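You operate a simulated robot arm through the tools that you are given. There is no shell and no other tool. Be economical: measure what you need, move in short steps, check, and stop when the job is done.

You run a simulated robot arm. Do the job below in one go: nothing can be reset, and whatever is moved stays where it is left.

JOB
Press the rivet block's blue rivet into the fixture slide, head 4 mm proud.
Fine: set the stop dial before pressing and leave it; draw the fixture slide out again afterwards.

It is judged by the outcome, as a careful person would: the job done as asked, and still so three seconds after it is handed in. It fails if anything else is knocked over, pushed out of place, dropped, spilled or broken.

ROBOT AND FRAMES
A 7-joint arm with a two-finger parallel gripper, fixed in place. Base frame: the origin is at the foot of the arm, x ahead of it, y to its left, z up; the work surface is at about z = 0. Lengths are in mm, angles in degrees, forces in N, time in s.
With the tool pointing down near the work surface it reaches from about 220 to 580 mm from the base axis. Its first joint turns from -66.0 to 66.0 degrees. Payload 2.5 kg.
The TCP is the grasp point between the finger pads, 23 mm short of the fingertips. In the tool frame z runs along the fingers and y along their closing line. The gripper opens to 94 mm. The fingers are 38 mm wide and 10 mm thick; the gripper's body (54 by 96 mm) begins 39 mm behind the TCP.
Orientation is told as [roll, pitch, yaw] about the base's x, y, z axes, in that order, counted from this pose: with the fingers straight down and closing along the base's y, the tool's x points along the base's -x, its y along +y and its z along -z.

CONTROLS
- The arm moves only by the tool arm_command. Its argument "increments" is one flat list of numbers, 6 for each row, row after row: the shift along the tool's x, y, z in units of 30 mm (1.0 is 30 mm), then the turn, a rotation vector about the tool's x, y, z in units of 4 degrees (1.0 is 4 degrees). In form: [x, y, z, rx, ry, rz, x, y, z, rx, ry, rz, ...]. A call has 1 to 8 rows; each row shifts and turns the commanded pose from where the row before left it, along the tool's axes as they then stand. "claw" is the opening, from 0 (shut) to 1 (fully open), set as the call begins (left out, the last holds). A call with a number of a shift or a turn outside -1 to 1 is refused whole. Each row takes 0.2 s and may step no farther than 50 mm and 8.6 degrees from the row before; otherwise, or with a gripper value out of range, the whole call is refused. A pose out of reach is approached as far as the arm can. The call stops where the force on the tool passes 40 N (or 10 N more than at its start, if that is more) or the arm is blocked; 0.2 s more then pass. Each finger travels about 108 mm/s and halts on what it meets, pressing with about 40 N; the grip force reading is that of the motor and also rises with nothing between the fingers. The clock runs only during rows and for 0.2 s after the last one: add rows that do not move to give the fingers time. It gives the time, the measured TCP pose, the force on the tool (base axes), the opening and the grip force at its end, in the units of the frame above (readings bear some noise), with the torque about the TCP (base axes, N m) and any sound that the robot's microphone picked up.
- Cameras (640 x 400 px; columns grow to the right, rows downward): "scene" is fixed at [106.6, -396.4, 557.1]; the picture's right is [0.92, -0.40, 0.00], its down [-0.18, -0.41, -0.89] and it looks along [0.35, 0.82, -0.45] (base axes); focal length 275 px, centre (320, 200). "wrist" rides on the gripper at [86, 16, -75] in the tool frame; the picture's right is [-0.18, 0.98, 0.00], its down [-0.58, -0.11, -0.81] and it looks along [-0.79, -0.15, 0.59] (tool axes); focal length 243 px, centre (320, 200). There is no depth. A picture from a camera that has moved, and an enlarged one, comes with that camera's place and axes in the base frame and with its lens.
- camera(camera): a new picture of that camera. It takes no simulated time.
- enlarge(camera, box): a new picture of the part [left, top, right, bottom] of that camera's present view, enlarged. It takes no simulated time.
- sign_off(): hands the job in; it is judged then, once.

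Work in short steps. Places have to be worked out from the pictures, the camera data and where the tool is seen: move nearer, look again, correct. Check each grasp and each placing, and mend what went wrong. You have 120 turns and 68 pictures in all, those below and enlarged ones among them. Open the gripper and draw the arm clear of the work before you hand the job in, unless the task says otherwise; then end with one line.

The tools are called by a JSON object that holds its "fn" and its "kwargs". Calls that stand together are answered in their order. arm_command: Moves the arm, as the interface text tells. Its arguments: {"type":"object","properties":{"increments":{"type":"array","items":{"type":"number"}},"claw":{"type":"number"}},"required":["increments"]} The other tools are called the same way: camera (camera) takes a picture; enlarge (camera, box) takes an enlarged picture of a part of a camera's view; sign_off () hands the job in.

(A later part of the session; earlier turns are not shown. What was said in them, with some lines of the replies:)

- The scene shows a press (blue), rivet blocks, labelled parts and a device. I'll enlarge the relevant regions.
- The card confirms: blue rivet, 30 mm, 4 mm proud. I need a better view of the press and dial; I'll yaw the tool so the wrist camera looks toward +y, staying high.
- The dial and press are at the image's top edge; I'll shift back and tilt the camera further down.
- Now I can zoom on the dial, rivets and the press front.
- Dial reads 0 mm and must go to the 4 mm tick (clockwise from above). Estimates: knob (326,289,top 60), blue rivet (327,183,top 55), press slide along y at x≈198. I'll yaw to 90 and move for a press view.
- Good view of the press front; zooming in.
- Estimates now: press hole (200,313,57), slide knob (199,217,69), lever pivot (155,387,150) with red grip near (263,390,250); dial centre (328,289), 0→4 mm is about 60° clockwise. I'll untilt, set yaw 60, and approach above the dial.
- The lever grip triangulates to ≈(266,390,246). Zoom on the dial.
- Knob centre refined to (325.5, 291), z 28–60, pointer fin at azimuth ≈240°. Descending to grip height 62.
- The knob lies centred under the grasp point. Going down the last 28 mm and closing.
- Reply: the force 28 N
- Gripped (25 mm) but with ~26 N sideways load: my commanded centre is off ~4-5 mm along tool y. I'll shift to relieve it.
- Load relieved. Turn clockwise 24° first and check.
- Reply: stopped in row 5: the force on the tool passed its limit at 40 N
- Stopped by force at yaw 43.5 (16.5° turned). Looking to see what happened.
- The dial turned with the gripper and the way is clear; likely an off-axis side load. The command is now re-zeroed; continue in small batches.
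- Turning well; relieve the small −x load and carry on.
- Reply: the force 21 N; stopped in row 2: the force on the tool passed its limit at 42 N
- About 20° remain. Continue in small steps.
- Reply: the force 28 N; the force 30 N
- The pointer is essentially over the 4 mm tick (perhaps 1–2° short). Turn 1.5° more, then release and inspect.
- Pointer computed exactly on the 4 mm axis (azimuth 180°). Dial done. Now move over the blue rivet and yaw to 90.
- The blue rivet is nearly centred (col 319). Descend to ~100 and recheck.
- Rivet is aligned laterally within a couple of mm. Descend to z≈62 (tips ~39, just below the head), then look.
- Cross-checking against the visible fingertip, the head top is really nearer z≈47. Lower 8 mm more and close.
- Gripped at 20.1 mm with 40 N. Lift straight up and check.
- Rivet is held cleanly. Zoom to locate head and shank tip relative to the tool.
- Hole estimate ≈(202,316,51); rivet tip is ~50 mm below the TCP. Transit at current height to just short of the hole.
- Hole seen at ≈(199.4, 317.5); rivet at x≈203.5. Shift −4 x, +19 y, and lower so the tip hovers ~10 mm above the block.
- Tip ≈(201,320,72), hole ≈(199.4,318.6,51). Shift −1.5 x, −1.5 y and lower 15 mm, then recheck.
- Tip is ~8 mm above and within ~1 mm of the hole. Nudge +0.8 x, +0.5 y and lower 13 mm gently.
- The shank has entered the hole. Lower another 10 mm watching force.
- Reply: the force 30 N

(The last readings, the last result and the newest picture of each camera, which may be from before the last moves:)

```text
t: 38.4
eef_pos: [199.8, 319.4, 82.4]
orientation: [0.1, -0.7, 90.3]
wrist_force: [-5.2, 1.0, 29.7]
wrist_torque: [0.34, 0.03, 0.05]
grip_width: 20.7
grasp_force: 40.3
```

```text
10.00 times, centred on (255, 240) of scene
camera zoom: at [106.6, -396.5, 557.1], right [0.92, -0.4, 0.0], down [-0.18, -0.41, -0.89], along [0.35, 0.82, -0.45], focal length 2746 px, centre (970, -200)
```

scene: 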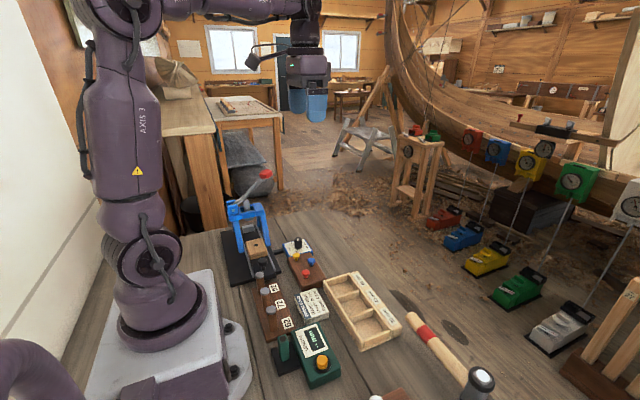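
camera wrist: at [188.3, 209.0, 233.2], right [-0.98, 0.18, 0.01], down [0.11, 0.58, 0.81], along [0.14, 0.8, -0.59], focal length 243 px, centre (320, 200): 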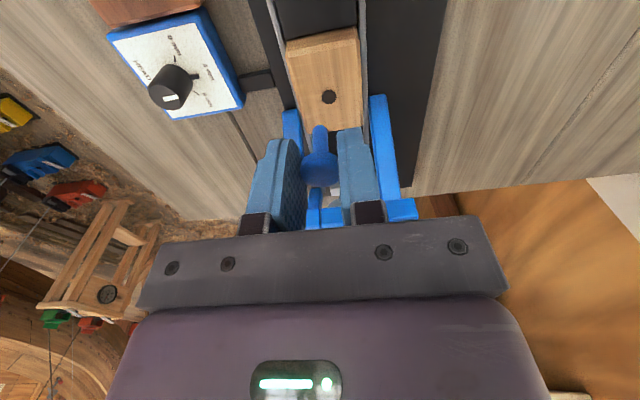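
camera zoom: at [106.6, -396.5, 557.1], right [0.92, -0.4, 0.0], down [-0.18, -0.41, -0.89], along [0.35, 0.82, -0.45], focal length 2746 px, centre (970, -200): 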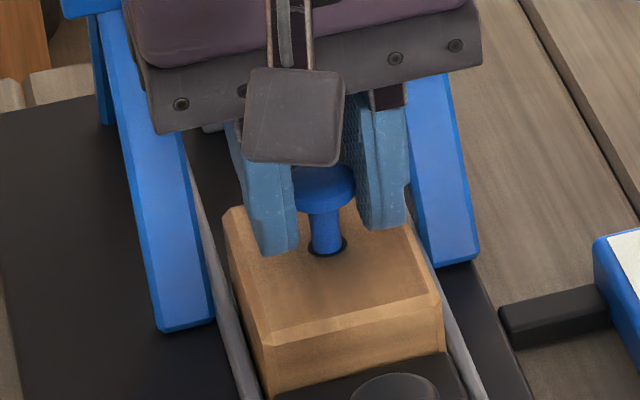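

30 N up: the shank has seated on the press fit about 13 mm in. Relax the load, release, and look.

{"fn": "arm_command", "kwargs": {"increments": [0, 0, -0.1, 0, 0, 0, 0, 0, 0, 0, 0, 0]}}

{"fn": "arm_command", "kwargs": {"increments": [0, 0, 0, 0, 0, 0, 0, 0, 0, 0, 0, 0], "claw": 0.34}}

{"fn": "enlarge", "kwargs": {"camera": "scene", "box": [235, 220, 275, 260]}}

{"fn": "enlarge", "kwargs": {"camera": "wrist", "box": [270, 90, 370, 190]}}

```text
t: 39.0
eef_pos: [199.5, 316.4, 82.9]
orientation: [0.3, -0.3, 90.1]
wrist_force: [3.5, 1.1, -2.7]
wrist_torque: [0.97, -0.18, 0.06]
grip_width: 20.0
grasp_force: 39.5
```

```text
t: 39.6
eef_pos: [201.1, 319.0, 82.4]
orientation: [0.2, -0.4, 90.2]
wrist_force: [0.5, 0.2, -0.4]
wrist_torque: [-0.01, 0.01, 0.0]
grip_width: 32.4
grasp_force: 0.1
```

```text
10.00 times, centred on (255, 240) of scene
camera zoom: at [106.6, -396.4, 557.1], right [0.92, -0.4, 0.0], down [-0.18, -0.41, -0.89], along [0.35, 0.82, -0.45], focal length 2746 px, centre (970, -200)
```

zoom: 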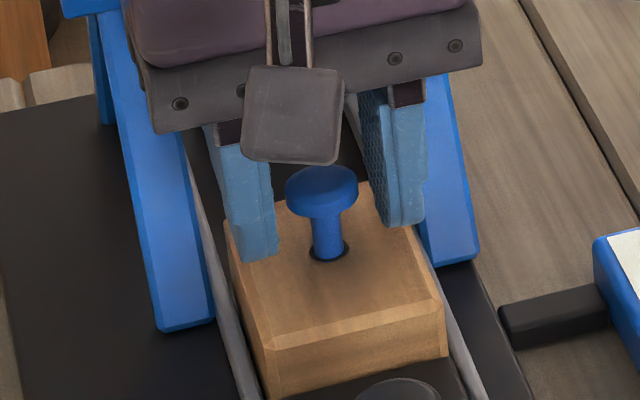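

```text
4.00 times, centred on (320, 140) of wrist
camera zoom: at [184.3, 230.0, 157.1], right [-0.98, 0.18, 0.01], down [0.11, 0.58, 0.81], along [0.14, 0.8, -0.59], focal length 970 px, centre (320, 440)
```

zoom: 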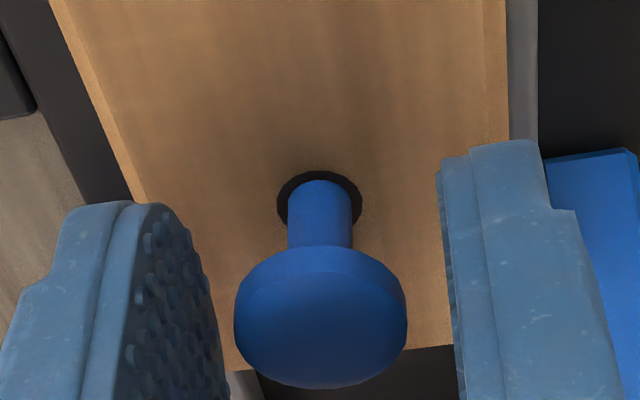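

Rivet stands upright in the hole. Raise and go back over the slide knob for a look.

{"fn": "arm_command", "kwargs": {"increments": [0, 0, -0.8, 0, 0, 0, 0, 0, -0.8, 0, 0, 0, 0.5, 0, -0.2, 0, 0, 0, 1, 0, 0, 0, 0, 0, 1, 0, 0, 0, 0, 0, 0.8, 0, 0, 0, 0, 0, 0, 0, 0, 0, 0, 0], "claw": 0.5}}

{"fn": "camera", "kwargs": {"camera": "wrist"}}

{"fn": "enlarge", "kwargs": {"camera": "scene", "box": [215, 180, 305, 290]}}

```text
t: 41.2
eef_pos: [201.2, 218.4, 136.6]
orientation: [0.3, -0.3, 90.2]
wrist_force: [0.0, 0.0, 0.7]
wrist_torque: [-0.01, 0.0, -0.01]
grip_width: 47.0
grasp_force: 0.1
```

```text
26 pictures are left
camera wrist: at [186.3, 130.3, 211.0], right [-0.98, 0.18, 0.01], down [0.11, 0.58, 0.81], along [0.14, 0.8, -0.59], focal length 243 px, centre (320, 200)
```

wrist: 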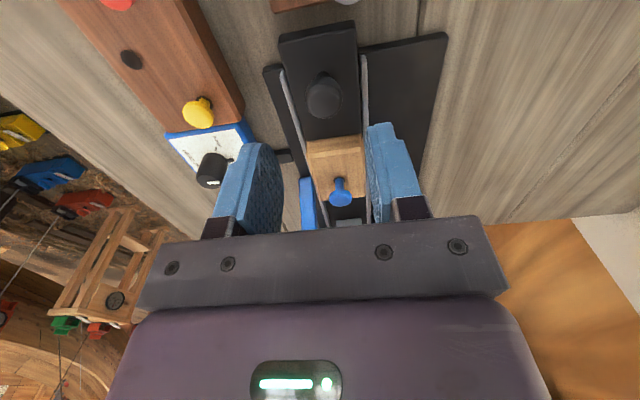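

```text
3.64 times, centred on (260, 235) of scene
camera zoom: at [106.6, -396.4, 557.1], right [0.92, -0.4, 0.0], down [-0.18, -0.41, -0.89], along [0.35, 0.82, -0.45], focal length 998 px, centre (538, 73)
```

zoom: 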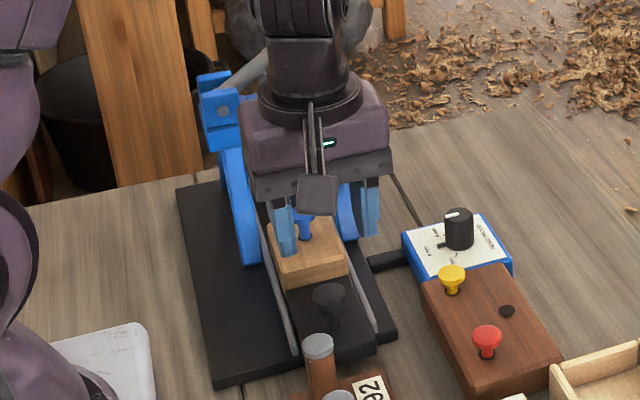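

Slide knob is at ≈(199.3,218), top ≈65. Descend to z≈66 and grip it.

{"fn": "arm_command", "kwargs": {"increments": [0, 0.06, 0.8, 0, 0, 0, 0, 0, 0.8, 0, 0, 0, 0, 0, 0.75, 0, 0, 0, 0, 0, 0, 0, 0, 0]}}

{"fn": "arm_command", "kwargs": {"increments": [0, 0, 0, 0, 0, 0, 0, 0, 0, 0, 0, 0, 0, 0, 0, 0, 0, 0], "claw": 0.12}}

{"fn": "camera", "kwargs": {"camera": "wrist"}}

```text
t: 42.2
eef_pos: [200.7, 218.7, 67.3]
orientation: [0.2, -0.4, 90.2]
wrist_force: [0.3, 0.0, -0.5]
wrist_torque: [0.03, 0.01, 0.02]
grip_width: 47.0
grasp_force: 0.1
```

```text
t: 43.0
eef_pos: [200.1, 219.1, 68.7]
orientation: [0.2, -0.4, 90.2]
wrist_force: [7.4, 0.3, -12.2]
wrist_torque: [0.16, -0.13, 0.0]
grip_width: 25.3
grasp_force: 45.2
```

```text
24 pictures are left
camera wrist: at [184.6, 130.7, 141.6], right [-0.98, 0.18, 0.0], down [0.11, 0.58, 0.81], along [0.14, 0.8, -0.59], focal length 243 px, centre (320, 200)
```

wrist: 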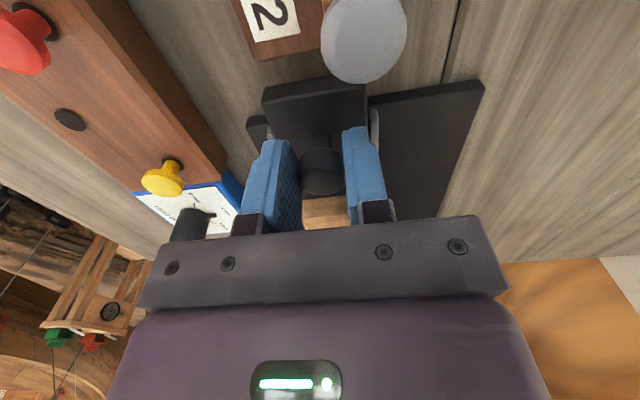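

Knob gripped (25 mm). Push the slide in along +y in moderate steps.

{"fn": "arm_command", "kwargs": {"increments": [-0.2, 0, 0, 0, 0, 0, -0.25, 0, 0, 0, 0, 0, -0.25, 0, 0, 0, 0, 0, -0.25, 0, 0, 0, 0, 0, 0, 0, 0, 0, 0, 0]}}

```text
t: 44.2
eef_pos: [199.7, 248.1, 68.2]
orientation: [0.1, -0.5, 90.1]
wrist_force: [21.1, -0.3, -6.9]
wrist_torque: [0.06, -0.32, -0.12]
grip_width: 25.5
grasp_force: 44.8
```

Slides freely; relieve the sideways load (+x 2 mm) and continue.

{"fn": "arm_command", "kwargs": {"increments": [0, -0.08, -0.03, 0, 0, 0, -0.25, 0, 0, 0, 0, 0, -0.25, 0, 0, 0, 0, 0, -0.25, 0, 0, 0, 0, 0, -0.25, 0, 0, 0, 0, 0, 0, 0, 0, 0, 0, 0]}}

```text
t: 45.6
eef_pos: [201.0, 278.7, 67.1]
orientation: [0.3, -0.4, 90.5]
wrist_force: [-9.2, -1.3, 26.7]
wrist_torque: [-0.81, 0.16, 0.12]
grip_width: 25.2
grasp_force: 45.0
```

{"fn": "arm_command", "kwargs": {"increments": [-0.1, 0.02, -0.07, 0, 0, 0, -0.15, 0, 0, 0, 0, 0, -0.15, 0, 0, 0, 0, 0, -0.15, 0, 0, 0, 0, 0, 0, 0, 0, 0, 0, 0]}}

{"fn": "enlarge", "kwargs": {"camera": "scene", "box": [215, 150, 295, 260]}}

```text
t: 46.8
eef_pos: [200.3, 290.4, 66.8]
orientation: [0.2, -0.2, 90.0]
wrist_force: [9.9, -0.2, -39.2]
wrist_torque: [-0.02, -0.1, -0.07]
grip_width: 25.1
grasp_force: 44.9
```

```text
3.64 times, centred on (255, 205) of scene
camera zoom: at [106.7, -396.3, 557.2], right [0.92, -0.4, 0.0], down [-0.18, -0.41, -0.89], along [0.35, 0.82, -0.45], focal length 998 px, centre (556, 182)
```

zoom: 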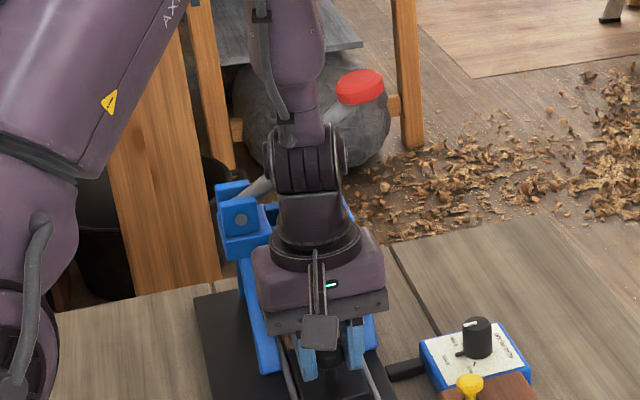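

{"fn": "arm_command", "kwargs": {"increments": [0, 0, 0.05, 0, 0, 0, -0.12, 0, 0, 0, 0, 0, -0.12, 0, 0, 0, 0, 0, 0, 0, 0, 0, 0, 0]}}

{"fn": "camera", "kwargs": {"camera": "wrist"}}

```text
t: 47.8
eef_pos: [199.9, 300.7, 68.5]
orientation: [0.3, -0.4, 90.3]
wrist_force: [0.4, -1.1, -10.7]
wrist_torque: [-1.31, 0.02, 0.05]
grip_width: 25.0
grasp_force: 45.0
```

```text
22 pictures are left
camera wrist: at [184.9, 212.6, 141.9], right [-0.98, 0.18, 0.01], down [0.11, 0.58, 0.81], along [0.14, 0.8, -0.59], focal length 243 px, centre (320, 200)
```

wrist: 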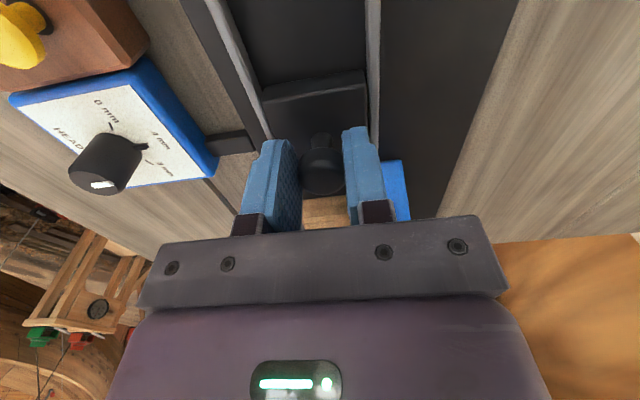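

No stop contact yet; keep going in small steps until the y-force rises.

{"fn": "arm_command", "kwargs": {"increments": [-0.1, 0, 0, 0, 0, 0, -0.1, 0, 0, 0, 0, 0, -0.1, 0, 0, 0, 0, 0, -0.1, 0, 0, 0, 0, 0, 0, 0, 0, 0, 0, 0]}}

```text
t: 49.0
eef_pos: [199.4, 313.0, 66.9]
orientation: [0.3, -0.4, 90.2]
wrist_force: [-1.4, 1.2, -22.8]
wrist_torque: [0.94, 0.06, 0.02]
grip_width: 25.1
grasp_force: 45.4
```

{"fn": "arm_command", "kwargs": {"increments": [-0.1, 0, 0.04, 0, 0, 0, -0.1, 0, 0, 0, 0, 0, 0, 0, 0, 0, 0, 0]}}

```text
t: 49.8
eef_pos: [198.8, 318.9, 67.5]
orientation: [0.3, -0.3, 90.4]
wrist_force: [-17.2, -17.6, 32.3]
wrist_torque: [0.41, 0.38, 0.17]
grip_width: 25.4
grasp_force: 45.6
```

Now y-resistance −18 N after ~100 mm: likely the stop. One more tiny push to confirm.

{"fn": "arm_command", "kwargs": {"increments": [-0.05, -0.04, -0.05, 0, 0, 0, -0.05, 0, 0, 0, 0, 0, 0, 0, 0, 0, 0, 0]}}

{"fn": "camera", "kwargs": {"camera": "wrist"}}

```text
t: 50.6
eef_pos: [199.1, 317.9, 66.8]
orientation: [0.4, 0.2, 90.3]
wrist_force: [-18.1, -23.7, 23.8]
wrist_torque: [0.13, 0.32, 0.14]
grip_width: 25.1
grasp_force: 45.1
```

```text
21 pictures are left
camera wrist: at [185.1, 231.8, 142.4], right [-0.98, 0.18, 0.01], down [0.11, 0.58, 0.8], along [0.14, 0.79, -0.59], focal length 243 px, centre (320, 200)
```

wrist: 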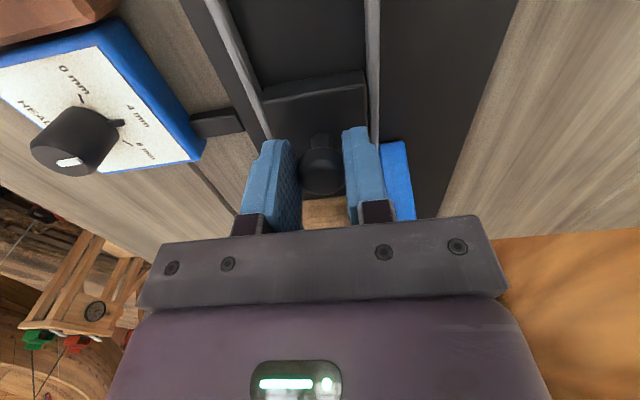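

Slide is against its stop. Release the knob and rise, backing away in y.

{"fn": "arm_command", "kwargs": {"increments": [0.08, 0, 0, 0, 0, 0, 0, 0, 0, 0, 0, 0]}}

{"fn": "arm_command", "kwargs": {"increments": [0, 0, 0, 0, 0, 0, 0, 0, 0, 0, 0, 0], "claw": 0.45}}

{"fn": "arm_command", "kwargs": {"increments": [0, 0, -0.7, 0, 0, 0, 0.3, 0, -0.8, 0, 0, 0, 0.6, 0, -1, 0, 0, 0, 0.8, 0, -1, 0, 0, 0, 0.8, 0, -1, 0, 0, 0, 0.8, 0, -1, 0, 0, 0]}}

{"fn": "camera", "kwargs": {"camera": "wrist"}}

{"fn": "enlarge", "kwargs": {"camera": "scene", "box": [210, 150, 290, 260]}}

```text
t: 51.2
eef_pos: [200.7, 319.1, 67.7]
orientation: [0.3, -0.2, 90.3]
wrist_force: [-20.3, -13.5, 25.4]
wrist_torque: [-0.77, 0.4, 0.18]
grip_width: 24.9
grasp_force: 44.9
```

```text
t: 51.8
eef_pos: [202.5, 319.8, 67.6]
orientation: [0.3, -0.5, 90.2]
wrist_force: [0.2, 1.3, -0.5]
wrist_torque: [0.02, 0.01, -0.01]
grip_width: 42.3
grasp_force: 0.1
```

```text
t: 53.2
eef_pos: [202.1, 220.9, 232.3]
orientation: [0.2, -0.4, 90.2]
wrist_force: [0.3, 0.1, 0.1]
wrist_torque: [0.0, 0.01, -0.02]
grip_width: 42.3
grasp_force: 0.0
```

```text
20 pictures are left
camera wrist: at [186.4, 133.0, 306.3], right [-0.98, 0.18, 0.01], down [0.11, 0.58, 0.81], along [0.14, 0.8, -0.59], focal length 243 px, centre (320, 200)
```

wrist: 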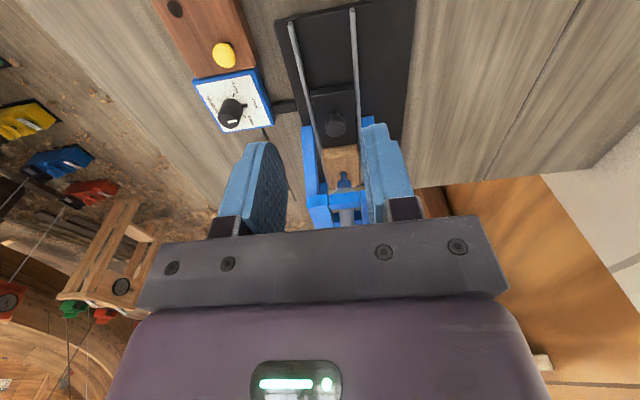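

```text
3.64 times, centred on (250, 205) of scene
camera zoom: at [106.6, -396.4, 557.1], right [0.92, -0.4, 0.0], down [-0.18, -0.41, -0.89], along [0.35, 0.82, -0.45], focal length 998 px, centre (574, 182)
```

zoom: 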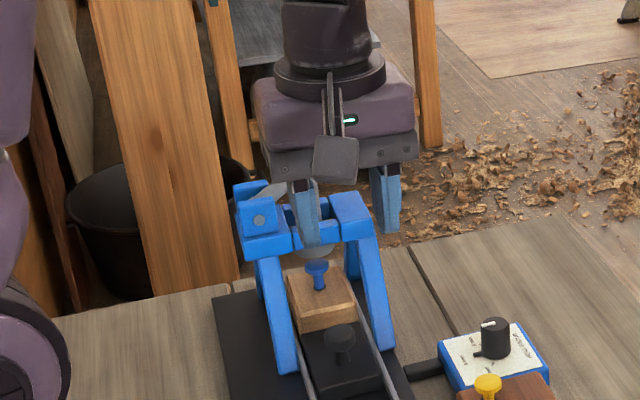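

Rivet sits in line with the ram. Now I need the lever geometry: raise, move over y≈320, tilt to look down on the lever.

{"fn": "arm_command", "kwargs": {"increments": [0, 0, -1, 0, 0, 0, 0, 0, -1, 0, 0, 0, 0, 0, -1, 0, 0, 0, 0, 0, -1, 0, 0, 0, -0.8, 0, -1, 0, 0, 0, -0.8, 0, -1, 0, 0, 0, -0.8, 0, -1, 0, 0, 0, -0.8, 0, 0, 0, 0, 0]}}

{"fn": "arm_command", "kwargs": {"increments": [0, 0, 0, 0, 1, 0, 0, 0, 0, 0, 1, 0, 0, 0, 0, 0, 1, 0, 0, 0, 0, 0, 1, 0, 0, 0, 0, 0, 1, 0, 0, 0, 0, 0, 1, 0, 0, 0, 0, 0, 1, 0, 0, 0, 0, 0, 1, 0]}}

{"fn": "camera", "kwargs": {"camera": "wrist"}}

```text
t: 55.0
eef_pos: [200.7, 314.3, 443.8]
orientation: [0.1, -0.5, 90.2]
wrist_force: [0.4, 0.1, 0.0]
wrist_torque: [0.04, 0.0, -0.04]
grip_width: 42.3
grasp_force: 0.1
```

```text
t: 56.8
eef_pos: [204.1, 315.0, 438.2]
orientation: [0.6, 30.2, 90.5]
wrist_force: [0.6, 0.4, 0.6]
wrist_torque: [-0.02, 0.0, 0.02]
grip_width: 42.4
grasp_force: 0.0
out of reach, approached as far as the arm can: row 8
```

```text
18 pictures are left
camera wrist: at [188.8, 275.9, 547.9], right [-0.98, 0.16, -0.08], down [0.11, 0.91, 0.41], along [0.14, 0.39, -0.91], focal length 243 px, centre (320, 200)
```

wrist: 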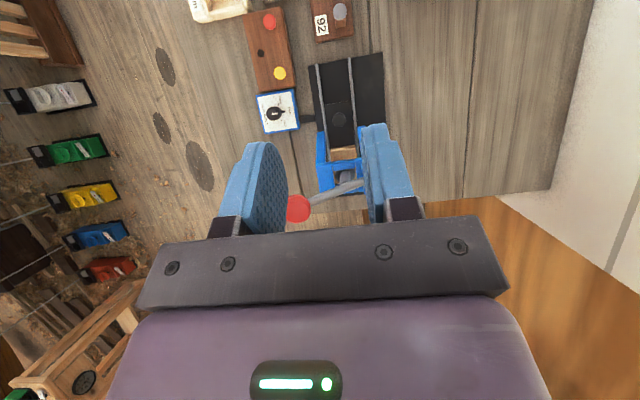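

Lever grip triangulates to (270,417,237), with lever in the plane y≈416 pivoting about (155,·,149). I'll untilt, yaw to 0 (fingers closing along y), and open wide.

{"fn": "arm_command", "kwargs": {"increments": [0, 0, 0, 0, -1, 0, 0, 0, 0, 0, -1, 0, 0, 0, 0, 0, -1, 0, 0, 0, 0, 0, -1, 0, 0, 0, 0, 0, -1, 0, 0, 0, 0, 0, -1, 0, 0, 0, 0, 0, -1, 0, 0, 0, 0, 0, -0.6, 0], "claw": 0.75}}

{"fn": "arm_command", "kwargs": {"increments": [0, 0, 0, 0, 0, 1, 0, 0, 0, 0, 0, 1, 0, 0, 0, 0, 0, 1, 0, 0, 0, 0, 0, 1, 0, 0, 0, 0, 0, 1, 0, 0, 0, 0, 0, 1, 0, 0, 0, 0, 0, 1, 0, 0, 0, 0, 0, 1]}}

{"fn": "arm_command", "kwargs": {"increments": [0, 0, 0, 0, 0, 1, 0, 0, 0, 0, 0, 1, 0, 0, 0, 0, 0, 1, 0, 0, 0, 0, 0, 1, 0, 0, 0, 0, 0, 1, 0, 0, 0, 0, 0, 1, 0, 0, 0, 0, 0, 1, 0, 0, 0, 0, 0, 1]}}

{"fn": "arm_command", "kwargs": {"increments": [0, 0, 0, 0, 0, 1, 0, 0, 0, 0, 0, 1, 0, 0, 0, 0, 0, 1, 0, 0, 0, 0, 0, 1, 0, 0, 0, 0, 0, 1, 0, 0, 0, 0, 0, 1, 0, 0, 0, 0, 0, 0.6]}}

```text
t: 58.6
eef_pos: [205.0, 315.6, 439.5]
orientation: [0.1, 1.0, 90.2]
wrist_force: [0.5, 0.4, -0.1]
wrist_torque: [-0.01, 0.01, 0.02]
grip_width: 70.6
grasp_force: 0.1
```

```text
t: 60.4
eef_pos: [203.1, 315.6, 440.0]
orientation: [-0.4, 1.2, 58.0]
wrist_force: [-0.6, 0.0, 0.1]
wrist_torque: [-0.04, 0.0, -0.02]
grip_width: 70.4
grasp_force: 0.3
```

```text
t: 62.2
eef_pos: [203.7, 313.6, 439.2]
orientation: [-1.0, 0.7, 26.1]
wrist_force: [-0.8, 0.1, -0.2]
wrist_torque: [0.01, -0.01, 0.02]
grip_width: 70.3
grasp_force: 0.1
```

```text
t: 63.8
eef_pos: [203.8, 315.6, 438.6]
orientation: [-1.1, 0.2, -0.3]
wrist_force: [0.5, 0.0, 0.8]
wrist_torque: [0.02, -0.01, 0.04]
grip_width: 70.5
grasp_force: 0.0
```

Yaw 0 achieved. Move above the red grip to z≈330.

{"fn": "arm_command", "kwargs": {"increments": [-0.55, 0.84, 0.4, 0, 0, 0, -0.55, 0.84, 0.6, 0, 0, 0, -0.55, 0.84, 0.9, 0, 0, 0, -0.55, 0.84, 0.9, 0, 0, 0, 0, 0, 0.8, 0, 0, 0, 0, 0, 0, 0, 0, 0]}}

{"fn": "camera", "kwargs": {"camera": "wrist"}}

{"fn": "enlarge", "kwargs": {"camera": "scene", "box": [210, 60, 350, 230]}}

```text
t: 65.2
eef_pos: [269.0, 413.6, 328.9]
orientation: [-1.2, 0.2, -0.2]
wrist_force: [-0.2, 0.1, 0.7]
wrist_torque: [-0.02, 0.01, -0.02]
grip_width: 70.7
grasp_force: 0.1
```

```text
17 pictures are left
camera wrist: at [182.8, 430.4, 403.4], right [0.19, 0.98, -0.02], down [0.58, -0.09, 0.81], along [0.79, -0.16, -0.59], focal length 243 px, centre (320, 200)
```

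wrist: 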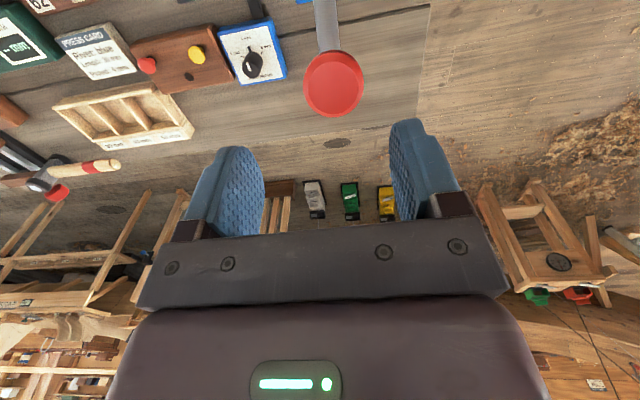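

```text
2.35 times, centred on (280, 145) of scene
camera zoom: at [106.6, -396.4, 557.1], right [0.92, -0.4, 0.0], down [-0.18, -0.41, -0.89], along [0.35, 0.82, -0.45], focal length 646 px, centre (414, 329)
```

zoom: 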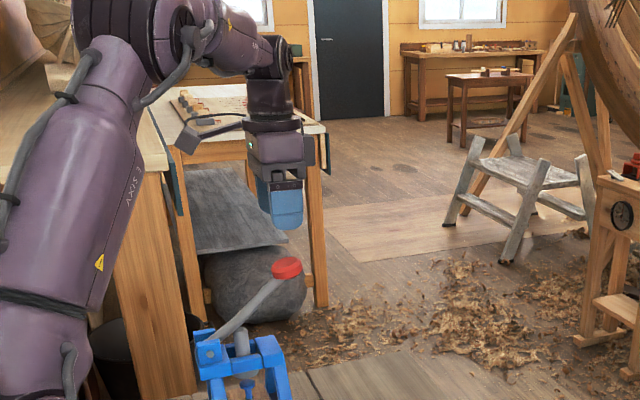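

Red pad seen at ≈(272.5,419,237), ~40 mm across. Correct by +3.5 x, +5.5 y and descend around it.

{"fn": "arm_command", "kwargs": {"increments": [-0.12, 0.18, 0.7, 0, 0, 0, 0, 0, 0.8, 0, 0, 0, 0, 0, 0.5, 0, 0, 0, 0, 0, 0, 0, 0, 0]}}

{"fn": "camera", "kwargs": {"camera": "wrist"}}

```text
t: 66.2
eef_pos: [273.9, 417.6, 267.5]
orientation: [-1.3, 0.2, -0.2]
wrist_force: [-0.8, -0.4, 0.6]
wrist_torque: [0.01, 0.03, -0.01]
grip_width: 70.3
grasp_force: 0.0
```

```text
15 pictures are left
camera wrist: at [186.8, 434.8, 342.5], right [0.19, 0.98, -0.02], down [0.58, -0.09, 0.81], along [0.79, -0.16, -0.59], focal length 243 px, centre (320, 200)
```

wrist: 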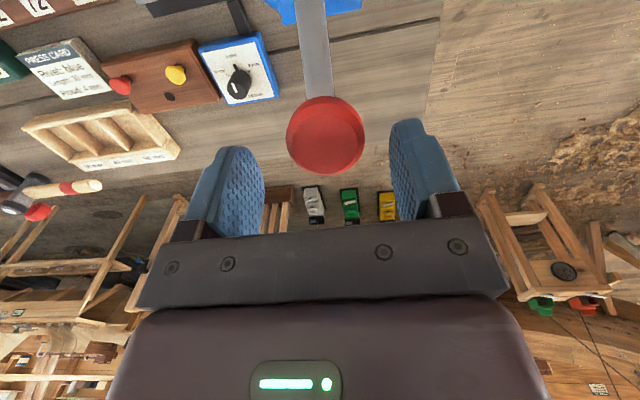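

Well aligned; +2.5 y, descend 28 mm and close.

{"fn": "arm_command", "kwargs": {"increments": [0, 0.08, 0.45, 0, 0, 0, 0, 0, 0.45, 0, 0, 0, 0, 0, 0, 0, 0, 0]}}

{"fn": "arm_command", "kwargs": {"increments": [0, 0, 0, 0, 0, 0, 0, 0, 0, 0, 0, 0, 0, 0, 0, 0, 0, 0], "claw": 0.3}}

{"fn": "camera", "kwargs": {"camera": "wrist"}}

```text
t: 67.0
eef_pos: [273.1, 419.7, 242.3]
orientation: [-1.2, 0.2, -0.2]
wrist_force: [-0.5, -0.8, 0.8]
wrist_torque: [0.03, -0.01, -0.02]
grip_width: 70.3
grasp_force: 0.0
```

```text
t: 67.8
eef_pos: [272.2, 420.5, 241.4]
orientation: [-1.0, 0.2, -0.1]
wrist_force: [6.5, 20.4, -11.2]
wrist_torque: [0.49, -0.19, 0.01]
grip_width: 41.4
grasp_force: 45.5
```

```text
14 pictures are left
camera wrist: at [186.1, 436.9, 316.3], right [0.19, 0.98, -0.02], down [0.58, -0.1, 0.81], along [0.79, -0.16, -0.59], focal length 243 px, centre (320, 200)
```

wrist: 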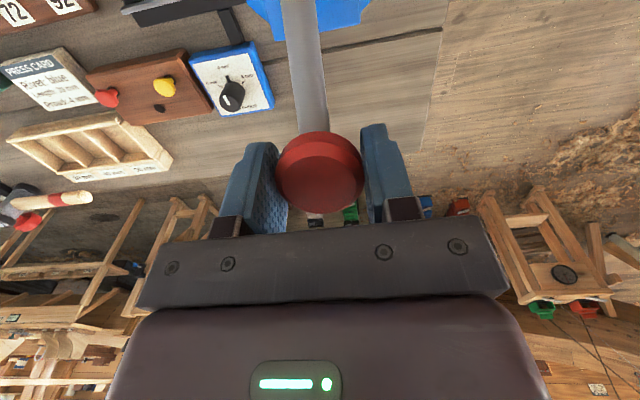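

Gripped the pad (41 mm). Follow the lever's arc down in small steps: first ~8°, checking forces.

{"fn": "arm_command", "kwargs": {"increments": [-0.197, 0.08, 0.277, 0, 0, 0, -0.18, 0, 0.293, 0, 0, 0, 0, 0, 0, 0, 0, 0]}}

```text
t: 68.6
eef_pos: [284.4, 419.8, 223.9]
orientation: [-1.4, 0.3, -0.2]
wrist_force: [-6.2, -13.4, 8.6]
wrist_torque: [0.37, 1.38, 0.45]
grip_width: 41.5
grasp_force: 44.5
```

The lever follows with low force. Continue the arc.

{"fn": "arm_command", "kwargs": {"increments": [-0.16, -0.04, 0.303, 0, 0, 0, -0.137, 0, 0.317, 0, 0, 0, 0, 0, 0, 0, 0, 0]}}

{"fn": "arm_command", "kwargs": {"increments": [-0.117, 0, 0.323, 0, 0, 0, -0.093, 0, 0.33, 0, 0, 0, 0, 0, 0, 0, 0, 0]}}

{"fn": "enlarge", "kwargs": {"camera": "scene", "box": [215, 120, 325, 260]}}

```text
t: 69.4
eef_pos: [292.5, 420.3, 205.5]
orientation: [-1.3, 0.3, -0.3]
wrist_force: [-6.5, -11.3, 6.3]
wrist_torque: [0.53, 1.15, 0.09]
grip_width: 41.9
grasp_force: 45.0
```

```text
t: 70.2
eef_pos: [300.0, 419.8, 187.2]
orientation: [-1.0, 0.1, -0.3]
wrist_force: [2.8, -1.0, 11.7]
wrist_torque: [0.45, 1.32, 0.2]
grip_width: 41.8
grasp_force: 44.9
```

```text
2.86 times, centred on (270, 190) of scene
camera zoom: at [106.6, -396.5, 557.1], right [0.92, -0.4, 0.0], down [-0.18, -0.41, -0.89], along [0.35, 0.82, -0.45], focal length 785 px, centre (463, 229)
```

zoom: 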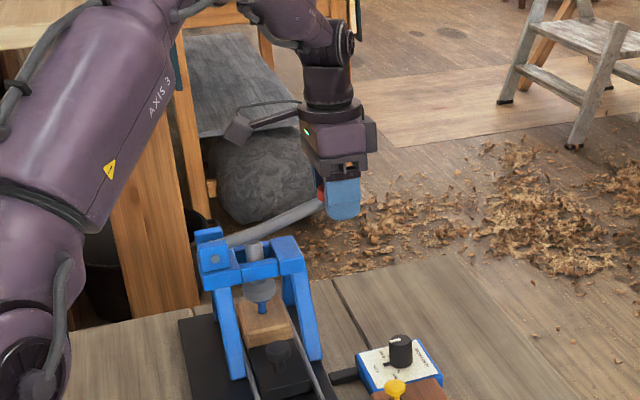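

The ram has come down onto the rivet head, nicely aligned. Continue pressing along the arc in finer steps.

{"fn": "arm_command", "kwargs": {"increments": [-0.035, 0, 0.17, 0, 0, 0, -0.03, 0, 0.17, 0, 0, 0, 0, 0, 0, 0, 0, 0]}}

{"fn": "arm_command", "kwargs": {"increments": [-0.025, 0, 0.17, 0, 0, 0, -0.02, 0, 0.17, 0, 0, 0, 0, 0, 0, 0, 0, 0]}}

```text
t: 71.0
eef_pos: [302.6, 420.6, 177.9]
orientation: [-0.9, 0.1, -0.3]
wrist_force: [8.4, 11.5, 12.1]
wrist_torque: [0.69, 1.16, -0.04]
grip_width: 41.4
grasp_force: 45.5
```

```text
t: 71.8
eef_pos: [304.0, 420.5, 168.9]
orientation: [-0.8, 0.0, -0.2]
wrist_force: [10.3, 23.1, 11.9]
wrist_torque: [0.61, 1.31, -0.06]
grip_width: 41.6
grasp_force: 44.8
```

{"fn": "arm_command", "kwargs": {"increments": [-0.02, 0.06, 0.17, 0, 0, 0, -0.01, 0, 0.17, 0, 0, 0, 0, 0, 0, 0, 0, 0]}}

{"fn": "arm_command", "kwargs": {"increments": [0, 0, 0.17, 0, 0, 0, 0, 0, 0.17, 0, 0, 0, 0, 0, 0, 0, 0, 0]}}

{"fn": "enlarge", "kwargs": {"camera": "scene", "box": [220, 190, 300, 270]}}

```text
t: 72.6
eef_pos: [304.4, 419.9, 155.7]
orientation: [-1.1, 0.2, -0.2]
wrist_force: [9.1, 12.0, 12.1]
wrist_torque: [0.54, 1.26, -0.02]
grip_width: 41.6
grasp_force: 45.5
```

```text
t: 73.4
eef_pos: [303.9, 419.4, 146.3]
orientation: [-0.9, 0.1, -0.3]
wrist_force: [15.3, 15.1, 11.5]
wrist_torque: [0.67, 1.21, -0.05]
grip_width: 41.4
grasp_force: 44.5
```

```text
5.00 times, centred on (260, 230) of scene
camera zoom: at [106.6, -396.4, 557.1], right [0.92, -0.4, 0.0], down [-0.18, -0.41, -0.89], along [0.35, 0.82, -0.45], focal length 1373 px, centre (620, 50)
```

zoom: 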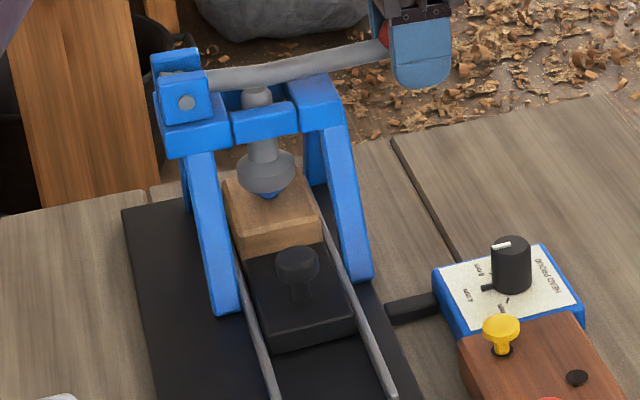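

The rivet is being pressed in. Keep going until the dial's stop halts the lever.

{"fn": "arm_command", "kwargs": {"increments": [-0.03, 0.04, 0.17, 0, 0, 0, 0.01, 0, 0.17, 0, 0, 0, 0, 0, 0, 0, 0, 0]}}

{"fn": "arm_command", "kwargs": {"increments": [0.02, 0, 0.17, 0, 0, 0, 0.03, 0, 0.17, 0, 0, 0, 0, 0, 0, 0, 0, 0]}}

```text
t: 74.0
eef_pos: [303.9, 418.8, 141.9]
orientation: [-1.3, 0.2, -0.2]
wrist_force: [-5.8, -6.2, 9.0]
wrist_torque: [0.06, -0.59, -0.32]
grip_width: 41.6
grasp_force: 45.0
stopped in row 2: the force on the tool passed its limit at 47 N (the readings are from after the stop); the commanded pose is now the measured one
```

```text
t: 74.4
eef_pos: [305.9, 420.1, 142.3]
orientation: [-1.2, 0.2, -0.3]
wrist_force: [-5.6, -6.3, 8.6]
wrist_torque: [0.16, -0.59, -0.3]
grip_width: 41.8
grasp_force: 45.3
stopped in row 2: the force on the tool passed its limit at 49 N (the readings are from after the stop); the commanded pose is now the measured one
```

Resistance jumped from ~12 N to >47 N at z≈142 twice: the stop. Inspect.

{"fn": "enlarge", "kwargs": {"camera": "scene", "box": [235, 195, 285, 245]}}

```text
8.00 times, centred on (260, 220) of scene
camera zoom: at [106.6, -396.4, 557.1], right [0.92, -0.4, 0.0], down [-0.18, -0.41, -0.89], along [0.35, 0.82, -0.45], focal length 2197 px, centre (800, 40)
```

zoom: 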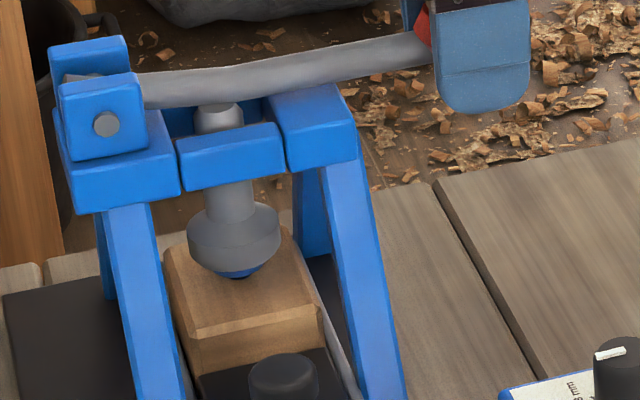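

The head shows only a thin band beneath the ram. Now raise the lever back along its arc.

{"fn": "arm_command", "kwargs": {"increments": [0.03, 0, -0.33, 0, 0, 0, 0.02, 0, -0.33, 0, 0, 0, 0, 0, 0, 0, 0, 0]}}

{"fn": "arm_command", "kwargs": {"increments": [0.07, 0, -0.43, 0, 0, 0, 0.083, 0, -0.37, 0, 0, 0, 0, 0, 0, 0, 0, 0]}}

```text
t: 75.2
eef_pos: [304.0, 421.1, 160.0]
orientation: [-1.4, 0.1, -0.3]
wrist_force: [4.4, -6.1, -7.0]
wrist_torque: [0.41, -1.3, -0.68]
grip_width: 41.5
grasp_force: 45.1
```

```text
t: 76.0
eef_pos: [298.6, 420.3, 183.8]
orientation: [-1.5, 0.2, -0.3]
wrist_force: [3.5, -21.7, -6.6]
wrist_torque: [0.29, -1.22, -0.4]
grip_width: 41.8
grasp_force: 44.6
```

{"fn": "arm_command", "kwargs": {"increments": [0.12, -0.06, -0.3, 0, 0, 0, 0.12, 0, -0.3, 0, 0, 0, 0, 0, 0, 0, 0, 0]}}

{"fn": "arm_command", "kwargs": {"increments": [0.15, 0, -0.3, 0, 0, 0, 0.17, 0, -0.3, 0, 0, 0, 0, 0, 0, 0, 0, 0]}}

{"fn": "arm_command", "kwargs": {"increments": [0.19, 0, -0.28, 0, 0, 0, 0.19, 0, -0.27, 0, 0, 0, 0, 0, 0, 0, 0, 0]}}

{"fn": "enlarge", "kwargs": {"camera": "scene", "box": [215, 130, 315, 250]}}

```text
t: 76.8
eef_pos: [292.1, 419.5, 204.6]
orientation: [-1.1, 0.2, -0.3]
wrist_force: [7.0, -9.6, -3.1]
wrist_torque: [0.33, -1.05, -0.3]
grip_width: 41.8
grasp_force: 44.7
```

```text
t: 77.6
eef_pos: [281.6, 420.6, 222.1]
orientation: [-1.2, 0.2, -0.2]
wrist_force: [8.5, -8.3, -2.0]
wrist_torque: [0.4, -1.21, -0.25]
grip_width: 41.8
grasp_force: 45.0
```

```text
t: 78.4
eef_pos: [270.3, 421.2, 237.7]
orientation: [-1.3, 0.2, -0.4]
wrist_force: [10.0, -9.7, -1.7]
wrist_torque: [0.46, -1.17, -0.25]
grip_width: 41.7
grasp_force: 45.0
```

```text
3.33 times, centred on (265, 190) of scene
camera zoom: at [106.6, -396.4, 557.1], right [0.92, -0.4, 0.0], down [-0.18, -0.41, -0.89], along [0.35, 0.82, -0.45], focal length 915 px, centre (503, 233)
```

zoom: 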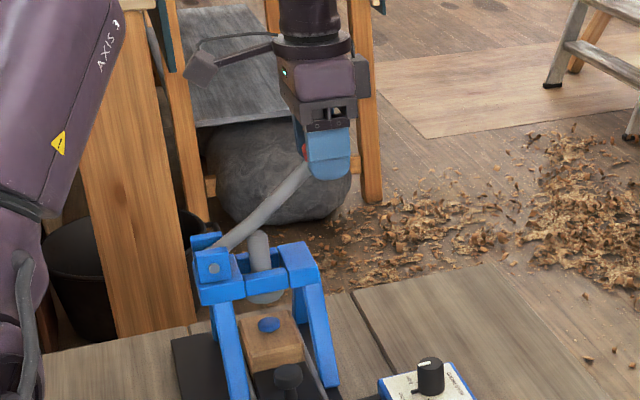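

Lever is back up and the ram is clear of the pressed rivet. Release the pad and rise.

{"fn": "arm_command", "kwargs": {"increments": [0, 0, 0, 0, 0, 0, 0, 0, 0, 0, 0, 0], "claw": 0.75}}

{"fn": "arm_command", "kwargs": {"increments": [0, 0, -0.7, 0, 0, 0, 0, 0, -1, 0, 0, 0, 0, 0, -1, 0, 0, 0, 0, 0, -1, 0, 0, 0, 0, 0, -1, 0, 0, 0, 0, -0.5, -1, 0, 0, 0, 0, -1, -0.3, 0, 0, 0]}}

{"fn": "enlarge", "kwargs": {"camera": "scene", "box": [225, 160, 295, 260]}}

```text
t: 79.0
eef_pos: [270.0, 420.5, 238.2]
orientation: [-1.2, 0.2, -0.1]
wrist_force: [0.3, 0.3, 0.4]
wrist_torque: [0.03, -0.03, 0.02]
grip_width: 70.6
grasp_force: 0.0
```

```text
t: 80.6
eef_pos: [269.3, 380.6, 419.7]
orientation: [-1.3, 0.4, -0.3]
wrist_force: [-0.6, -0.1, 0.1]
wrist_torque: [-0.02, 0.03, 0.02]
grip_width: 70.3
grasp_force: 0.0
```

```text
4.00 times, centred on (260, 210) of scene
camera zoom: at [106.6, -396.4, 557.1], right [0.92, -0.4, 0.0], down [-0.18, -0.41, -0.89], along [0.35, 0.82, -0.45], focal length 1098 px, centre (560, 160)
```

zoom: 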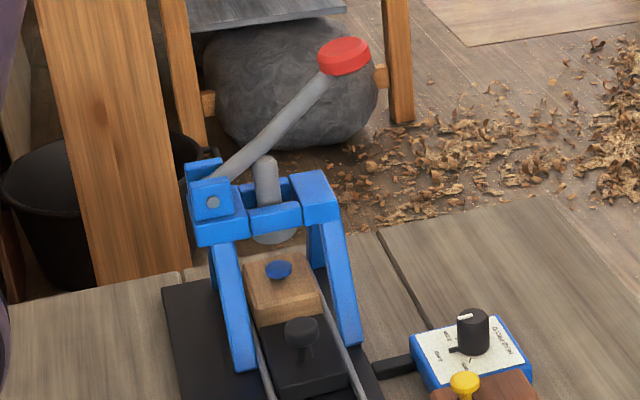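

Lever stays up and the rivet is in. Now go back for the slide knob: move back in y and yaw to 90.

{"fn": "arm_command", "kwargs": {"increments": [0.45, -0.87, 0, 0, 0, 0, 0.45, -0.87, 0, 0, 0, 0, 0.45, -0.87, 0, 0, 0, 0, 0.45, -0.87, 0, 0, 0, 0, 0.45, -0.87, 0, 0, 0, 0, 0, 0, 0, 0.3, 0, -0.5], "claw": 0.5}}

{"fn": "arm_command", "kwargs": {"increments": [0, 0, 0, 0, 0, -1, 0, 0, 0, 0, 0, -1, 0, 0, 0, 0, 0, -1, 0, 0, 0, 0, 0, -1, 0, 0, 0, 0, 0, -1, 0, 0, 0, 0, 0, -1, 0, 0, 0, 0, 0, -1, 0, 0, 0, 0, 0, -1]}}

{"fn": "arm_command", "kwargs": {"increments": [0, 0, 0, 0, 0, -1, 0, 0, 0, 0, 0, -1, 0, 0, 0, 0, 0, -1, 0, 0, 0, 0, 0, -1, 0, 0, 0, 0, 0, -1, 0, 0, 0, 0, 0, -1, 0, 0, 0, 0, 0, -1, 0, 0, 0, 0, 0, -1]}}

{"fn": "arm_command", "kwargs": {"increments": [0, 0, 0, 0, 0, -1, 0, 0, 0, 0, 0, -1, 0, 0, 0, 0, 0, -1, 0, 0, 0, 0, 0, -1, 0, 0, 0, 0, 0, -1, 0, 0, 0, 0, 0, -1, 0, 0, 0, 0, 0, 0]}}

```text
t: 82.0
eef_pos: [202.4, 249.3, 422.8]
orientation: [-2.3, 0.3, 1.8]
wrist_force: [0.5, -0.1, -1.0]
wrist_torque: [0.05, 0.03, 0.01]
grip_width: 47.1
grasp_force: 0.1
```

```text
t: 83.8
eef_pos: [204.3, 250.3, 422.1]
orientation: [-1.9, 1.5, 33.7]
wrist_force: [0.3, 0.3, 0.7]
wrist_torque: [-0.02, -0.01, -0.01]
grip_width: 47.0
grasp_force: 0.0
```

```text
t: 85.6
eef_pos: [201.9, 249.5, 420.8]
orientation: [-0.9, 2.4, 65.8]
wrist_force: [0.0, 0.2, 0.1]
wrist_torque: [0.0, 0.04, -0.01]
grip_width: 46.7
grasp_force: 0.0
```

```text
t: 87.2
eef_pos: [202.0, 249.9, 422.0]
orientation: [0.3, 2.4, 89.8]
wrist_force: [0.2, -0.1, -0.7]
wrist_torque: [-0.01, 0.01, 0.01]
grip_width: 47.1
grasp_force: 0.1
```

Fix the 2.4° tilt and descend toward the knob.

{"fn": "arm_command", "kwargs": {"increments": [0, 0, 0.97, 0, -0.6, 0, 0, 0, 0.97, 0, 0, 0, 0, 0, 0.97, 0, 0, 0, 0, 0, 0.97, 0, 0, 0, 0, 0, 0.97, 0, 0, 0, 0, 0, 0.97, 0, 0, 0, -0.5, 0, 0.97, 0, 0, 0, -0.5, 0, 0.97, 0, 0, 0]}}

{"fn": "arm_command", "kwargs": {"increments": [-0.5, 0, 0.9, 0, 0, 0, -0.5, 0, 0.8, 0, 0, 0, 0, 0, 0.5, 0, 0, 0, 0, 0, 0, 0, 0, 0]}}

{"fn": "camera", "kwargs": {"camera": "wrist"}}

```text
t: 89.0
eef_pos: [200.7, 277.7, 190.2]
orientation: [0.3, 0.1, 89.7]
wrist_force: [0.5, -0.3, 0.4]
wrist_torque: [0.01, 0.02, 0.03]
grip_width: 46.7
grasp_force: 0.0
```

```text
t: 90.0
eef_pos: [199.9, 309.6, 124.5]
orientation: [0.2, 0.0, 89.7]
wrist_force: [-0.6, 0.4, 0.6]
wrist_torque: [-0.03, -0.01, 0.02]
grip_width: 46.9
grasp_force: 0.1
```

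```text
8 pictures are left
camera wrist: at [183.4, 222.7, 198.8], right [-0.98, 0.19, 0.0], down [0.11, 0.58, 0.81], along [0.15, 0.79, -0.59], focal length 243 px, centre (320, 200)
```

wrist: 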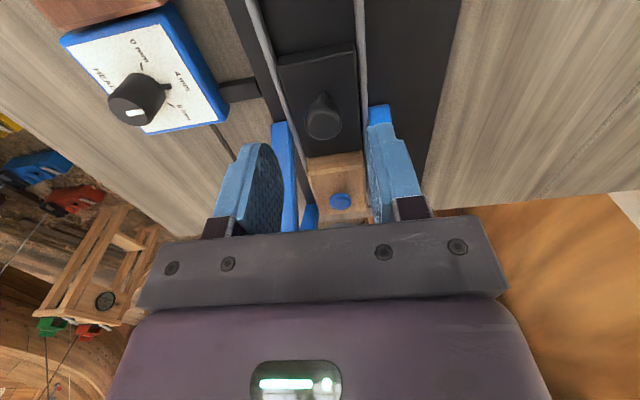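

Knob is ~8 mm further in y (318) and centred in x. Descend onto it and grip.

{"fn": "arm_command", "kwargs": {"increments": [-0.28, 0.02, 0.7, 0, 0, 0, 0, 0, 0.7, 0, 0, 0, 0, 0, 0.5, 0, 0, 0, 0, 0, 0, 0, 0, 0]}}

{"fn": "arm_command", "kwargs": {"increments": [0, 0, 0, 0, 0, 0, 0, 0, 0, 0, 0, 0, 0, 0, 0, 0, 0, 0], "claw": 0.12}}

```text
t: 91.0
eef_pos: [201.8, 316.6, 64.7]
orientation: [0.2, 0.0, 89.7]
wrist_force: [0.7, -0.1, -0.1]
wrist_torque: [0.0, 0.0, -0.03]
grip_width: 47.0
grasp_force: 0.0
```

```text
t: 91.8
eef_pos: [200.6, 318.2, 65.5]
orientation: [0.3, 0.0, 89.8]
wrist_force: [-14.8, -0.2, 1.8]
wrist_torque: [-0.01, 0.21, 0.09]
grip_width: 25.3
grasp_force: 45.0
```

Gripped. Draw the slide out along −y in steps (easing the small x load).

{"fn": "arm_command", "kwargs": {"increments": [0.1, 0.07, 0, 0, 0, 0, 0.2, 0, 0, 0, 0, 0, 0.25, 0, 0, 0, 0, 0, 0.25, 0, 0, 0, 0, 0, 0, 0, 0, 0, 0, 0]}}

{"fn": "arm_command", "kwargs": {"increments": [0.2, 0, 0, 0, 0, 0, 0.25, 0, 0, 0, 0, 0, 0.25, 0, 0, 0, 0, 0, 0.2, 0, 0, 0, 0, 0, 0, 0, 0, 0, 0, 0]}}

{"fn": "arm_command", "kwargs": {"increments": [0.2, 0, 0, 0, 0, 0, 0.25, 0, 0, 0, 0, 0, 0.25, 0, 0, 0, 0, 0, 0.2, 0, 0, 0, 0, 0, 0, 0, 0, 0, 0, 0]}}

```text
t: 93.0
eef_pos: [200.7, 292.8, 64.5]
orientation: [0.1, -0.1, 89.6]
wrist_force: [-4.8, -0.6, 13.8]
wrist_torque: [0.11, 0.06, 0.09]
grip_width: 25.2
grasp_force: 45.2
```

```text
t: 94.2
eef_pos: [200.4, 266.2, 64.1]
orientation: [0.1, 0.0, 89.7]
wrist_force: [7.3, 0.5, -10.5]
wrist_torque: [1.22, -0.13, -0.01]
grip_width: 25.1
grasp_force: 44.5
```

```text
t: 94.9
eef_pos: [199.5, 249.3, 64.3]
orientation: [0.3, 0.4, 89.5]
wrist_force: [0.3, -0.5, -2.1]
wrist_torque: [0.24, -0.05, 0.05]
grip_width: 25.4
grasp_force: 45.1
stopped in row 3: the force on the tool passed its limit at 41 N (the readings are from after the stop); the commanded pose is now the measured one
```

Momentary force trip at y≈249 (likely vertical grip wobble). Continue gently.

{"fn": "arm_command", "kwargs": {"increments": [0.12, 0, 0, 0, 0, 0, 0.15, 0, 0, 0, 0, 0, 0.15, 0, 0, 0, 0, 0, 0, 0, 0, 0, 0, 0]}}

{"fn": "arm_command", "kwargs": {"increments": [0.12, 0, 0, 0, 0, 0, 0.15, 0, 0, 0, 0, 0, 0.15, 0, 0, 0, 0, 0, 0, 0, 0, 0, 0, 0]}}

```text
t: 95.9
eef_pos: [200.8, 235.9, 64.8]
orientation: [0.1, 0.3, 89.4]
wrist_force: [7.4, -0.6, -12.7]
wrist_torque: [0.13, -0.1, -0.03]
grip_width: 25.1
grasp_force: 44.8
```

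```text
t: 96.9
eef_pos: [200.3, 223.0, 64.7]
orientation: [0.2, 0.6, 89.5]
wrist_force: [0.0, 0.0, -2.5]
wrist_torque: [0.03, -0.01, 0.0]
grip_width: 25.0
grasp_force: 45.0
stopped in row 4: the force on the tool passed its limit at 40 N (the readings are from after the stop); the commanded pose is now the measured one
```

Nearly at the starting position (≈219). Pull the last few mm.

{"fn": "arm_command", "kwargs": {"increments": [0.08, 0, 0, 0, 0, 0, 0.08, 0, 0, 0, 0, 0, 0, 0, 0, 0, 0, 0]}}

{"fn": "camera", "kwargs": {"camera": "wrist"}}

```text
t: 97.7
eef_pos: [199.5, 217.7, 65.7]
orientation: [0.3, 0.4, 89.6]
wrist_force: [1.6, 0.4, 3.8]
wrist_torque: [-0.18, -0.02, -0.03]
grip_width: 25.1
grasp_force: 44.8
```

```text
7 pictures are left
camera wrist: at [183.6, 131.3, 140.7], right [-0.98, 0.19, 0.0], down [0.12, 0.59, 0.8], along [0.15, 0.79, -0.6], focal length 243 px, centre (320, 200)
```

wrist: 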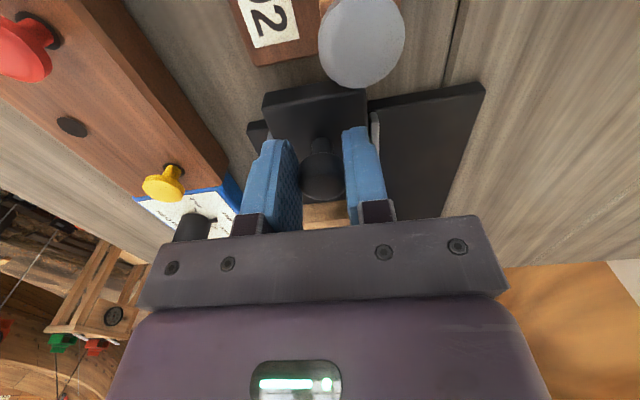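

Matches the original drawn-out view. Release, rise straight up, and inspect.

{"fn": "arm_command", "kwargs": {"increments": [0, 0, 0, 0, 0, 0, 0, 0, 0, 0, 0, 0], "claw": 0.5}}

{"fn": "arm_command", "kwargs": {"increments": [0, 0, -0.8, 0, 0, 0, 0, 0, -1, 0, 0, 0, 0, 0, -1, 0, 0, 0, 0, 0, -1, 0, 0, 0, 0, 0, -1, 0, 0, 0, 0, 0, -1, 0, 0, 0, 0, 0, -1, 0, 0, 0, 0, 0, -1, 0, 0, 0]}}

{"fn": "enlarge", "kwargs": {"camera": "scene", "box": [235, 220, 275, 260]}}

{"fn": "enlarge", "kwargs": {"camera": "scene", "box": [210, 150, 350, 290]}}

```text
t: 98.3
eef_pos: [200.2, 218.0, 64.2]
orientation: [0.3, 0.5, 89.5]
wrist_force: [1.0, -0.6, -0.7]
wrist_torque: [0.05, -0.02, 0.03]
grip_width: 47.1
grasp_force: 0.0
```

```text
t: 100.1
eef_pos: [202.0, 220.8, 300.8]
orientation: [0.4, 0.5, 89.5]
wrist_force: [-0.4, 1.8, -0.4]
wrist_torque: [0.02, 0.0, 0.0]
grip_width: 47.0
grasp_force: 0.1
```

```text
10.00 times, centred on (255, 240) of scene
camera zoom: at [106.6, -396.4, 557.1], right [0.92, -0.4, 0.0], down [-0.18, -0.41, -0.89], along [0.35, 0.82, -0.45], focal length 2746 px, centre (970, -200)
```

zoom: 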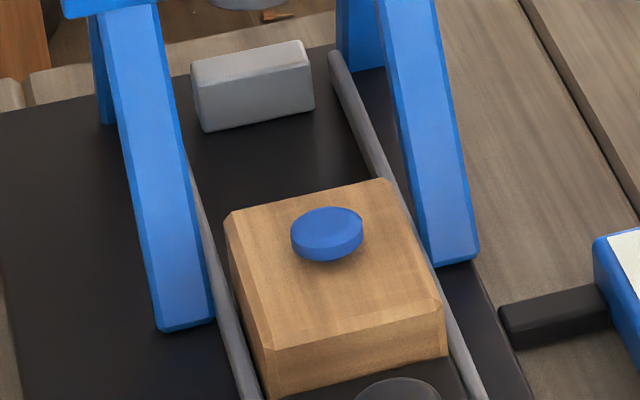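

```text
2.86 times, centred on (280, 220) of scene
camera zoom: at [106.6, -396.4, 557.1], right [0.92, -0.4, 0.0], down [-0.18, -0.41, -0.89], along [0.35, 0.82, -0.45], focal length 785 px, centre (434, 143)
```

zoom: 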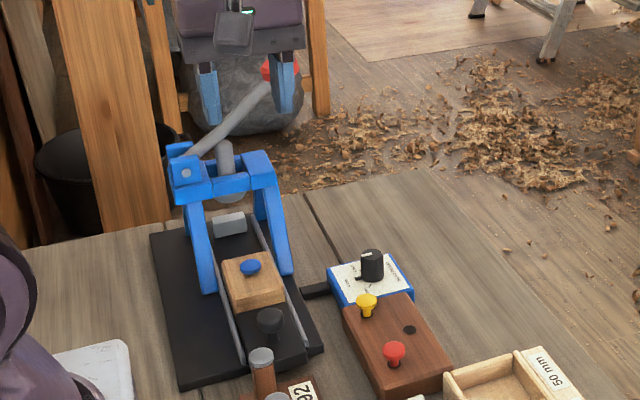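

Head underside stands ≈4 mm above the block; slide is out, lever up. Quick final check of the dial.

{"fn": "enlarge", "kwargs": {"camera": "scene", "box": [285, 230, 325, 265]}}

{"fn": "camera", "kwargs": {"camera": "wrist"}}

```text
11.43 times, centred on (305, 248) of scene
camera zoom: at [106.6, -396.4, 557.1], right [0.92, -0.4, 0.0], down [-0.18, -0.41, -0.89], along [0.35, 0.82, -0.45], focal length 3138 px, centre (491, -343)
```

zoom: 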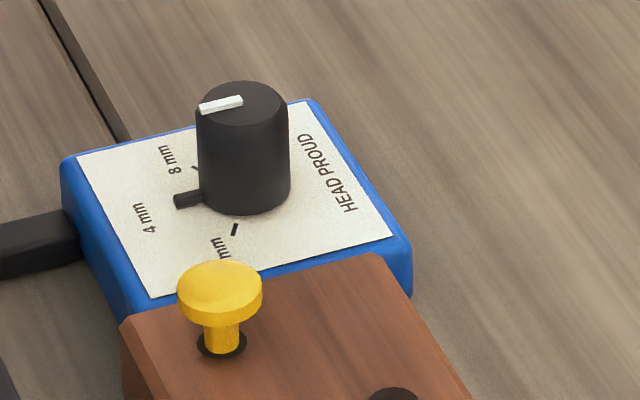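

```text
3 pictures are left
camera wrist: at [185.3, 133.6, 375.6], right [-0.98, 0.19, 0.01], down [0.12, 0.59, 0.8], along [0.15, 0.79, -0.6], focal length 243 px, centre (320, 200)
```

wrist: 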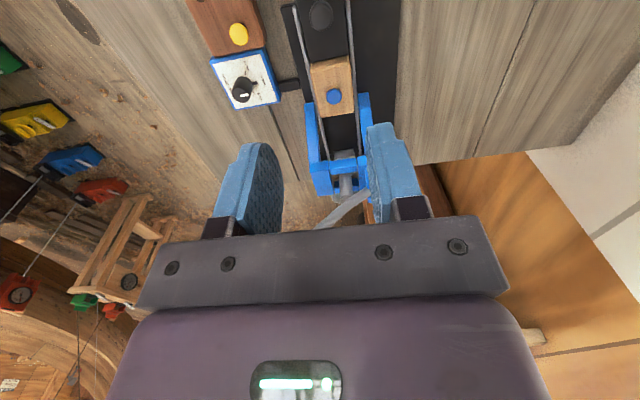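

The dial still points at 4 mm, the rivet is pressed, the slide is out, and the gripper is open and clear of the work. Handing in.

{"fn": "sign_off", "kwargs": {}}

```text
The job is handed in.
```

The blue rivet is pressed into the fixture slide until the stop halted the press, with its head about 4 mm proud judging by the pictures. The stop dial was set to 4 mm beforehand and still reads that. The slide is drawn out again, and the arm is clear.
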